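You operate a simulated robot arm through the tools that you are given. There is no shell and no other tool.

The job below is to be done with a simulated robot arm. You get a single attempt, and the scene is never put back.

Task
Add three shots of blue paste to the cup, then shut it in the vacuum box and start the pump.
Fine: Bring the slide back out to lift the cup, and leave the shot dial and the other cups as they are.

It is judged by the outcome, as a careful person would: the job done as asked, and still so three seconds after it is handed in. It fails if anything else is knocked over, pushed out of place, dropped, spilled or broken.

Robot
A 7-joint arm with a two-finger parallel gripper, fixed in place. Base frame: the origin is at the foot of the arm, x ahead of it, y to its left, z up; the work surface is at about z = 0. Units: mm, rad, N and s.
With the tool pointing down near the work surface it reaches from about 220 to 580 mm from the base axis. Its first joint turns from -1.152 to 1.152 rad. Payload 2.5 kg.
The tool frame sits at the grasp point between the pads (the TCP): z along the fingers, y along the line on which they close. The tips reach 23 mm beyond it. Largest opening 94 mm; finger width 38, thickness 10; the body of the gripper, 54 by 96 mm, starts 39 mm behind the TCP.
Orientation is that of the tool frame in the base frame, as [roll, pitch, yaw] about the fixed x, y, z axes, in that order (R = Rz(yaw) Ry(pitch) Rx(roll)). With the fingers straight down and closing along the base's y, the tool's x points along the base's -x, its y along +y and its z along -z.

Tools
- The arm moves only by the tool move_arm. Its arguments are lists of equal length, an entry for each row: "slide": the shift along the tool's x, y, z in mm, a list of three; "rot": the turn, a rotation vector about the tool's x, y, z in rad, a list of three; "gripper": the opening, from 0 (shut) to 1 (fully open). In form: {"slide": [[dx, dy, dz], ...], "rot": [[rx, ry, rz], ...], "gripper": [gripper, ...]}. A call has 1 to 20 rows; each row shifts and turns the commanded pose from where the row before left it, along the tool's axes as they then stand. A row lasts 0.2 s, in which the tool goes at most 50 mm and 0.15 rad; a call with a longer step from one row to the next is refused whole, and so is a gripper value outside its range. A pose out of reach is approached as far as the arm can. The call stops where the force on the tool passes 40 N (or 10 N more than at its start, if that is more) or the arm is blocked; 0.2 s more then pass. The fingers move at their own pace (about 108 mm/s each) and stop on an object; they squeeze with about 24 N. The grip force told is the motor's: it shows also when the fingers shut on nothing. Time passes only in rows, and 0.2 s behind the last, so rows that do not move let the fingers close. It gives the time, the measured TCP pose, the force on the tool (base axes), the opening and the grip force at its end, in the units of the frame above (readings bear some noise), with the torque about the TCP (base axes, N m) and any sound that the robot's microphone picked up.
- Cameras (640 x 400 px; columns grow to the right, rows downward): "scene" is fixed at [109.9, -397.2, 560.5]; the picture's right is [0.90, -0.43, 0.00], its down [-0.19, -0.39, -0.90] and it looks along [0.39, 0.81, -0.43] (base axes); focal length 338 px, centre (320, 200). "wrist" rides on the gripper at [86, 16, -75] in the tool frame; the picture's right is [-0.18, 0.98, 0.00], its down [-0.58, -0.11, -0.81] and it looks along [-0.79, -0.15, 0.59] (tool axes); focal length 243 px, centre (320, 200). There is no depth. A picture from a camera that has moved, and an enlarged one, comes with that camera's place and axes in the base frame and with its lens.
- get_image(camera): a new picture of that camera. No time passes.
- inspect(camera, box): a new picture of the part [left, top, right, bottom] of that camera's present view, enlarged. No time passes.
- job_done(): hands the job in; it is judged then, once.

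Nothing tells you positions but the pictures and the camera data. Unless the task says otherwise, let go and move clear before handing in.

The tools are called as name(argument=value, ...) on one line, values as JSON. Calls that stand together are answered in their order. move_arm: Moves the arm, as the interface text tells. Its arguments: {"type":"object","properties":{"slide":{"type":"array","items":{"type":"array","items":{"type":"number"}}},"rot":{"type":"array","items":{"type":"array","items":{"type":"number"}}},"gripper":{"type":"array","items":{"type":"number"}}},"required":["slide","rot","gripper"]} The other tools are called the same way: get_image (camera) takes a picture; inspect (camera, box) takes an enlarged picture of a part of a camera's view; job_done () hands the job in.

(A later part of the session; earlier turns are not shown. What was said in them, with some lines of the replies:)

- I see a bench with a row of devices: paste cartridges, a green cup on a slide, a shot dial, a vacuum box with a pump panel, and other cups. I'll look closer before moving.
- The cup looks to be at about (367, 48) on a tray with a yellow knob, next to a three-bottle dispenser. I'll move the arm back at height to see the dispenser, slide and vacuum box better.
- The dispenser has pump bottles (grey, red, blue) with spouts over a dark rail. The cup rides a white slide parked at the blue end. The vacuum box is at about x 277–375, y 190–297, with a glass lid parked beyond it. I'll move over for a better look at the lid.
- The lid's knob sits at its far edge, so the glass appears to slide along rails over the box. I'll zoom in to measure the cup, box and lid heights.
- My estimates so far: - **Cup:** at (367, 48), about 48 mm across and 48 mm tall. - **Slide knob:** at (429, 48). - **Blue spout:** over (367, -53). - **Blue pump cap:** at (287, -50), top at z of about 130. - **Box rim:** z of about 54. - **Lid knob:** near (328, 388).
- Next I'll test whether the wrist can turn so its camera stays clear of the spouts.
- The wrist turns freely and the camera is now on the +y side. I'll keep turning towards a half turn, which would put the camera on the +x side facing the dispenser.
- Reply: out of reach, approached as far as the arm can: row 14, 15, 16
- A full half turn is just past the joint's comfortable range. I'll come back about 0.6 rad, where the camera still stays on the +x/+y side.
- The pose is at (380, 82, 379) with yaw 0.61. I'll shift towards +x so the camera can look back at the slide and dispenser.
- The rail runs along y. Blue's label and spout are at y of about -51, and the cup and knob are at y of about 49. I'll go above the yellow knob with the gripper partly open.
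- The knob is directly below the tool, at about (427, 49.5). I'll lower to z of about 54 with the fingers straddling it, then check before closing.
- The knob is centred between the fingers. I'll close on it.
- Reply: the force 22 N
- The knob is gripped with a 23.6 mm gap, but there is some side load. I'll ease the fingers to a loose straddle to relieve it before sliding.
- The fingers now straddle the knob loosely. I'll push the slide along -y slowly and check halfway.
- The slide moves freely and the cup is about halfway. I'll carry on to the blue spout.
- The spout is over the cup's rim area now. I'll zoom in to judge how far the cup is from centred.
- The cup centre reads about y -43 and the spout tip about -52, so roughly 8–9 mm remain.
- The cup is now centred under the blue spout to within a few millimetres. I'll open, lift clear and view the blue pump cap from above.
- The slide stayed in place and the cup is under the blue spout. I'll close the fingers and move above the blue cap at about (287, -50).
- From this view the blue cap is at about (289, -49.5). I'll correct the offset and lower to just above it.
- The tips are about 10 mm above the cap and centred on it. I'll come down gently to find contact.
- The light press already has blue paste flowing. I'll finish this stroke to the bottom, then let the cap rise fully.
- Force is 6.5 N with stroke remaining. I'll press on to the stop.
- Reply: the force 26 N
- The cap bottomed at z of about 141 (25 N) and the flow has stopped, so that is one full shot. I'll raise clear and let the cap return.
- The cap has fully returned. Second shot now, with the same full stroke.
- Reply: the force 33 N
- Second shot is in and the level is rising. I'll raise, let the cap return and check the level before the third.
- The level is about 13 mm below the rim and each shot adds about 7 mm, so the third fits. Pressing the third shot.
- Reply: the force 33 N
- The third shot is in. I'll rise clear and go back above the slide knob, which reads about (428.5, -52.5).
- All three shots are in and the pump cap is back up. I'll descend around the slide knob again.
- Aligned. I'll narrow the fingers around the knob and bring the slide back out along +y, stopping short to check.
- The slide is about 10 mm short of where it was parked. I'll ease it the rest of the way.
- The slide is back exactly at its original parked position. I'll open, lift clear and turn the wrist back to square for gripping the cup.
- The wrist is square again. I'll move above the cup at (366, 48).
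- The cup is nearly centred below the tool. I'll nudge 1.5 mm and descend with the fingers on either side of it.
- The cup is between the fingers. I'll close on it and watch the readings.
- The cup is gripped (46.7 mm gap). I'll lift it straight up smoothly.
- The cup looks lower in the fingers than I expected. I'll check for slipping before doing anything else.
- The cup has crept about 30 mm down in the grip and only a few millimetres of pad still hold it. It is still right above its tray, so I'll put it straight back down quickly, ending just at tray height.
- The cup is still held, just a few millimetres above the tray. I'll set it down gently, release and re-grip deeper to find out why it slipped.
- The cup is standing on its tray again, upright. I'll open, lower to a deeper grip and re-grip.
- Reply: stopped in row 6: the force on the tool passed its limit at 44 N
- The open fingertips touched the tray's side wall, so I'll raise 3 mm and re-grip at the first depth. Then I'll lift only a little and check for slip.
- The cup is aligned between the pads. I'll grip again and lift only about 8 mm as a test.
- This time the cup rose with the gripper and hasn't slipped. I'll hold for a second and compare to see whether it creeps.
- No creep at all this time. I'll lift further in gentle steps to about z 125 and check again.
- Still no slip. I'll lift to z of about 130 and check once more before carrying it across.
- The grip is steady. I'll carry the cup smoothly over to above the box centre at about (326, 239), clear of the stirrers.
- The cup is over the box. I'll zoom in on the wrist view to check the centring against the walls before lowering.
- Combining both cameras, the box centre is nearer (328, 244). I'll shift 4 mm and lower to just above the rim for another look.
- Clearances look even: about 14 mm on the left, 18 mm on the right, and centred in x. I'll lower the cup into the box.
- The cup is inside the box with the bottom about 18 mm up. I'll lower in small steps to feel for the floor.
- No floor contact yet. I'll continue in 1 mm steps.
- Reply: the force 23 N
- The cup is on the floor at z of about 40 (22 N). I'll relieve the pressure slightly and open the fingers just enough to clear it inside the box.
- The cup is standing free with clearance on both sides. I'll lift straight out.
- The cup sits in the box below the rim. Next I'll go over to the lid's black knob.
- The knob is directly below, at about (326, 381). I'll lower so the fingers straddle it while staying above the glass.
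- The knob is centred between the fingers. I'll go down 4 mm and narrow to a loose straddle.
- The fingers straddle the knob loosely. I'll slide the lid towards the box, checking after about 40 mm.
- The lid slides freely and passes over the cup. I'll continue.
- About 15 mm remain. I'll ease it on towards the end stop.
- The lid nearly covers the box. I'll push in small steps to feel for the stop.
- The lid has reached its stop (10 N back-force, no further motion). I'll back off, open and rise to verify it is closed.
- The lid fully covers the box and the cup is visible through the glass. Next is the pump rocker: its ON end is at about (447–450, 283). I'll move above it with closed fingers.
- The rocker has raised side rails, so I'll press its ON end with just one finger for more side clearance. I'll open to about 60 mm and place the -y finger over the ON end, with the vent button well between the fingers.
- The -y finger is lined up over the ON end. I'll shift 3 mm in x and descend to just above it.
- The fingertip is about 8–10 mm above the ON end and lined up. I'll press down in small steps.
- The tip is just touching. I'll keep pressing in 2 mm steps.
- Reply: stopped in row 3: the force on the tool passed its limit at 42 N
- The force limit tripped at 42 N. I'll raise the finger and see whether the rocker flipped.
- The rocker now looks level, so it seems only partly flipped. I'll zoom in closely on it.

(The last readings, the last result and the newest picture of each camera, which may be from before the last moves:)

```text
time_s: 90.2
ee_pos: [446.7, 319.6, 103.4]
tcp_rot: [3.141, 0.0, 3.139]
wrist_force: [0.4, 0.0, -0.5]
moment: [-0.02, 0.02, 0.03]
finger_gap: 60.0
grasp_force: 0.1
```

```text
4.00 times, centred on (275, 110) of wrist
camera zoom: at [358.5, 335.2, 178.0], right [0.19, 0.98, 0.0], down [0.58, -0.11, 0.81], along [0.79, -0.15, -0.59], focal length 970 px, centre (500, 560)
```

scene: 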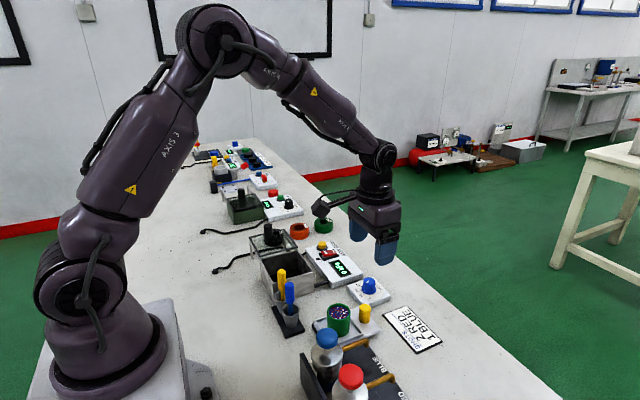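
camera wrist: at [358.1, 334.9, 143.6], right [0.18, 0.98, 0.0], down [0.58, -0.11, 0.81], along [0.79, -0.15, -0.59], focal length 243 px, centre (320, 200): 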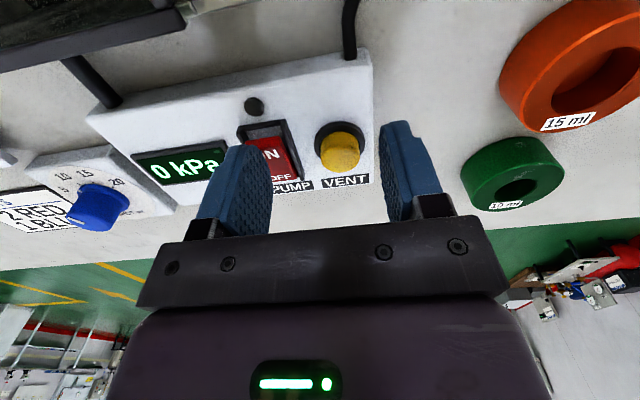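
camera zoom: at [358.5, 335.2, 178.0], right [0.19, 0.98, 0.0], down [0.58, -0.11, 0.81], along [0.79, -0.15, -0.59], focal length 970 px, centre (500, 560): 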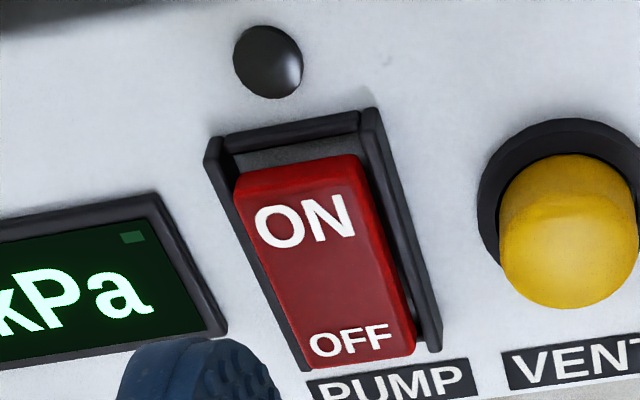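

The rocker is level, so it's only halfway: the flat fingertip was bearing near the pivot. I'll shift about 8 mm towards the ON end for more leverage and press again.

move_arm(slide=[[8, -0.5, 20], [0, 0, 17], [0, 0, 3], [0, 0, 2], [0, 0, 0]], rot=[[0, 0, 0], [0, 0, 0], [0, 0, 0], [0, 0, 0], [0, 0, 0]], gripper=[0.64, 0.64, 0.64, 0.64, 0.64])

inspect(camera="scene", box=[305, 230, 365, 270])

```text
time_s: 91.4
ee_pos: [437.8, 319.0, 61.1]
tcp_rot: [3.14, -0.001, 3.139]
wrist_force: [-1.0, 0.7, 0.4]
moment: [-0.03, 0.04, 0.04]
finger_gap: 60.4
grasp_force: 0.0
```

```text
10.00 times, centred on (335, 250) of scene
camera zoom: at [109.9, -397.2, 560.5], right [0.9, -0.43, 0.0], down [-0.19, -0.39, -0.9], along [0.39, 0.81, -0.43], focal length 3375 px, centre (170, -300)
```

zoom: 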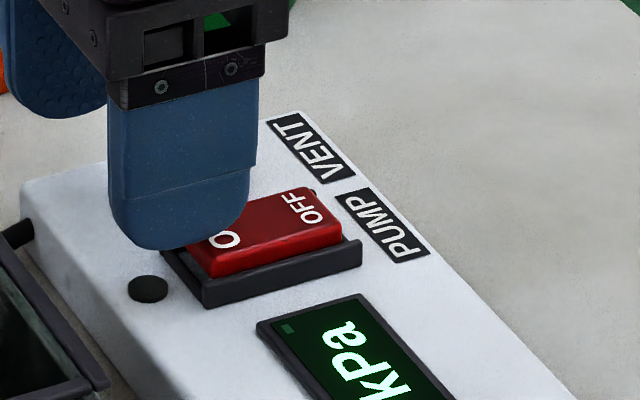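

The finger is well over the ON edge now. I'll press in 1 mm steps.

move_arm(slide=[[0, 0, 1.5], [0, 0, 1.5], [0, 0, 1], [0, 0, 1], [0, 0, 1], [0, 0, 1], [0, 0, 0]], rot=[[0, 0, 0], [0, 0, 0], [0, 0, 0], [0, 0, 0], [0, 0, 0], [0, 0, 0], [0, 0, 0]], gripper=[0.64, 0.64, 0.64, 0.64, 0.64, 0.64, 0.64])

inspect(camera="scene", box=[305, 230, 365, 270])

```text
time_s: 92.8
ee_pos: [439.2, 320.8, 58.1]
tcp_rot: [3.138, 0.0, 3.14]
wrist_force: [-0.4, -0.9, 3.4]
moment: [-0.12, -0.02, -0.04]
finger_gap: 60.7
grasp_force: 0.3
heard: click
stopped in row 6: the force on the tool passed its limit at 43 N (the readings are from after the stop); the commanded pose is now the measured one
```

```text
10.00 times, centred on (335, 250) of scene
camera zoom: at [109.9, -397.2, 560.5], right [0.9, -0.43, 0.0], down [-0.19, -0.39, -0.9], along [0.39, 0.81, -0.43], focal length 3375 px, centre (170, -300)
```

zoom: 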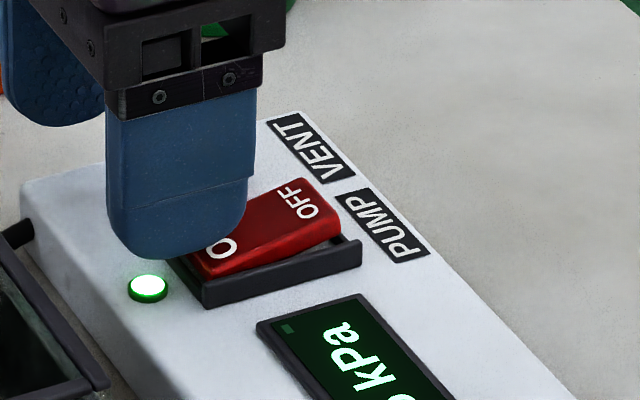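

A click, the lamp is lit green and the rocker has flipped to ON. I'll raise clear and confirm that the pressure changes.

move_arm(slide=[[0, 0, -5], [0, 0, -15], [0, 0, -30], [0, 0, -40], [0, 0, -40], [0, 0, 0]], rot=[[0, 0, 0], [0, 0, 0], [0, 0, 0], [0, 0, 0], [0, 0, 0], [0, 0, 0]], gripper=[0.64, 0.64, 0.64, 0.64, 0.64, 0.64])

inspect(camera="scene", box=[250, 205, 370, 295])

get_image(camera="wrist")

```text
time_s: 94.2
ee_pos: [438.7, 320.8, 189.3]
tcp_rot: [3.138, 0.0, 3.14]
wrist_force: [-0.1, 0.2, 0.7]
moment: [0.02, 0.01, 0.0]
finger_gap: 59.9
grasp_force: 0.1
```

```text
4.44 times, centred on (310, 250) of scene
camera zoom: at [109.9, -397.2, 560.5], right [0.9, -0.43, 0.0], down [-0.19, -0.39, -0.9], along [0.39, 0.81, -0.43], focal length 1500 px, centre (364, -22)
```

zoom: 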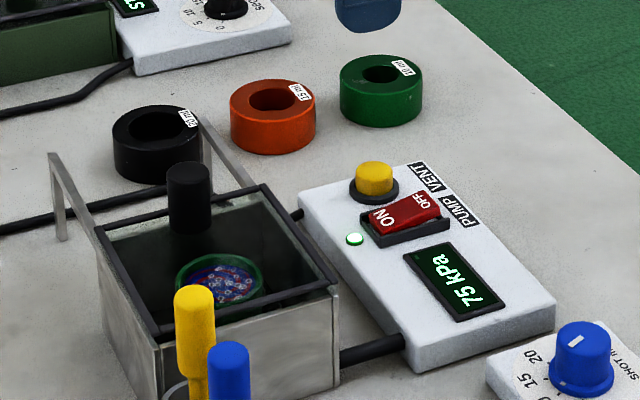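

```text
taken
camera wrist: at [350.5, 336.5, 262.8], right [0.19, 0.98, 0.0], down [0.58, -0.11, 0.81], along [0.79, -0.15, -0.59], focal length 243 px, centre (320, 200)
```

wrist: 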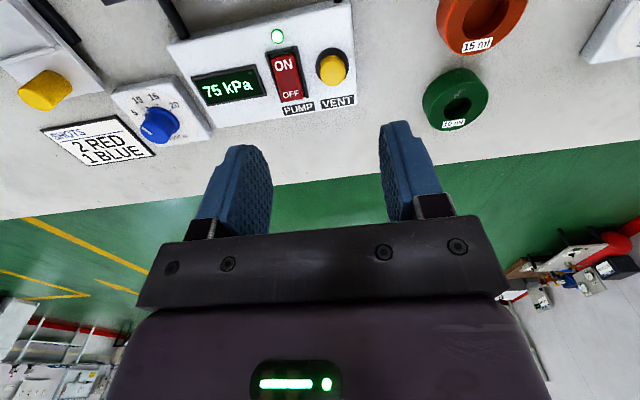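

The gauge reads 75 kPa and the lamp is lit. I'll move the arm clear, wait a few seconds and check that everything stays as it should.

move_arm(slide=[[20, -30, -20], [20, -30, -20], [20, -30, -20], [20, -30, -10], [0, 0, 0], [0, 0, 0], [0, 0, 0], [0, 0, 0], [0, 0, 0], [0, 0, 0], [0, 0, 0], [0, 0, 0], [0, 0, 0], [0, 0, 0], [0, 0, 0]], rot=[[0, 0, 0], [0, 0, 0], [0, 0, 0], [0, 0, 0], [0, 0, 0], [0, 0, 0], [0, 0, 0], [0, 0, 0], [0, 0, 0], [0, 0, 0], [0, 0, 0], [0, 0, 0], [0, 0, 0], [0, 0, 0], [0, 0, 0]], gripper=[0.64, 0.64, 0.64, 0.64, 0.64, 0.64, 0.64, 0.64, 0.64, 0.64, 0.64, 0.64, 0.64, 0.64, 0.64])

get_image(camera="scene")

inspect(camera="scene", box=[230, 210, 350, 300])

inspect(camera="scene", box=[250, 270, 450, 400])

get_image(camera="wrist")

```text
time_s: 97.4
ee_pos: [357.5, 200.9, 256.2]
tcp_rot: [3.137, -0.001, 3.14]
wrist_force: [0.2, -0.6, -0.2]
moment: [0.0, 0.01, -0.04]
finger_gap: 60.1
grasp_force: 0.1
```

```text
taken
```

scene: 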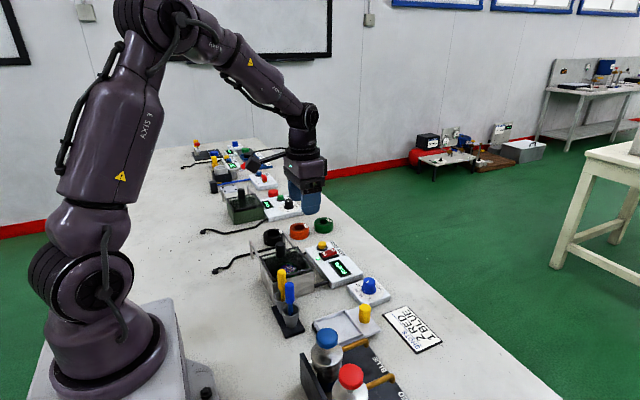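

```text
4.44 times, centred on (290, 255) of scene
camera zoom: at [109.9, -397.2, 560.5], right [0.9, -0.43, 0.0], down [-0.19, -0.39, -0.9], along [0.39, 0.81, -0.43], focal length 1500 px, centre (453, -44)
```

zoom: 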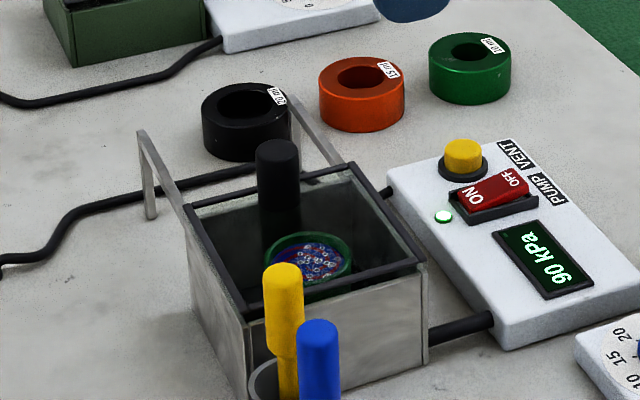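

```text
3.08 times, centred on (350, 335) of scene
camera zoom: at [109.9, -397.2, 560.5], right [0.9, -0.43, 0.0], down [-0.19, -0.39, -0.9], along [0.39, 0.81, -0.43], focal length 1038 px, centre (228, -215)
```

zoom: 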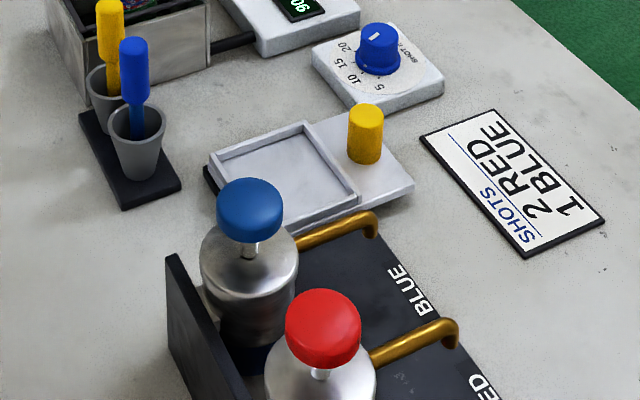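

```text
taken
camera wrist: at [269.8, 216.7, 331.3], right [0.19, 0.98, 0.0], down [0.58, -0.11, 0.81], along [0.79, -0.15, -0.59], focal length 243 px, centre (320, 200)
```

wrist: 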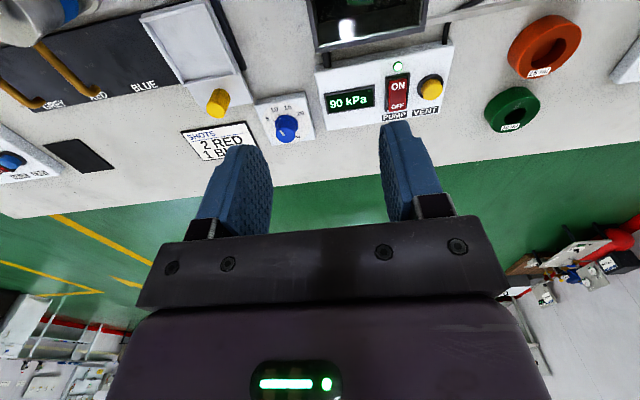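

The gauge is at 90 kPa with the lamp lit, and the cup is shut under the lid. The slide is back out, the dial and other items look untouched, and nothing has spilled. The arm is clear, so I'm handing the job in.

job_done()

```text
The job is handed in.
```

The cup has three shots of blue paste in it and is shut in the vacuum box with the pump running. Just before I handed in, the pump lamp was green and the gauge read 90 kPa. I don't have the judge's result.

- **Paste:** I gave three full presses of the blue pump, and the cap came fully back up between them. The card on the bench says 1 blue; I followed your instruction of three.
- **Slide:** I brought it back out to where it started before lifting the cup, and left it there.
- **Cup:** On the first lift it slid about 30 mm down in the grip. I set it back on its tray, gripped it again and carried it across without any more slipping. I saw no spill.
- **Contact while re-gripping:** The open fingertips touched the tray's side wall hard enough to trip the force limit (44 N). I saw no damage or movement.
- **Pump switch:** The first press only moved the switch halfway, so I pressed nearer the ON end and it clicked on.

In the last pictures the shot dial, the other cups and the rest of the bench looked as they did at the start. The gripper is open and clear of everything.
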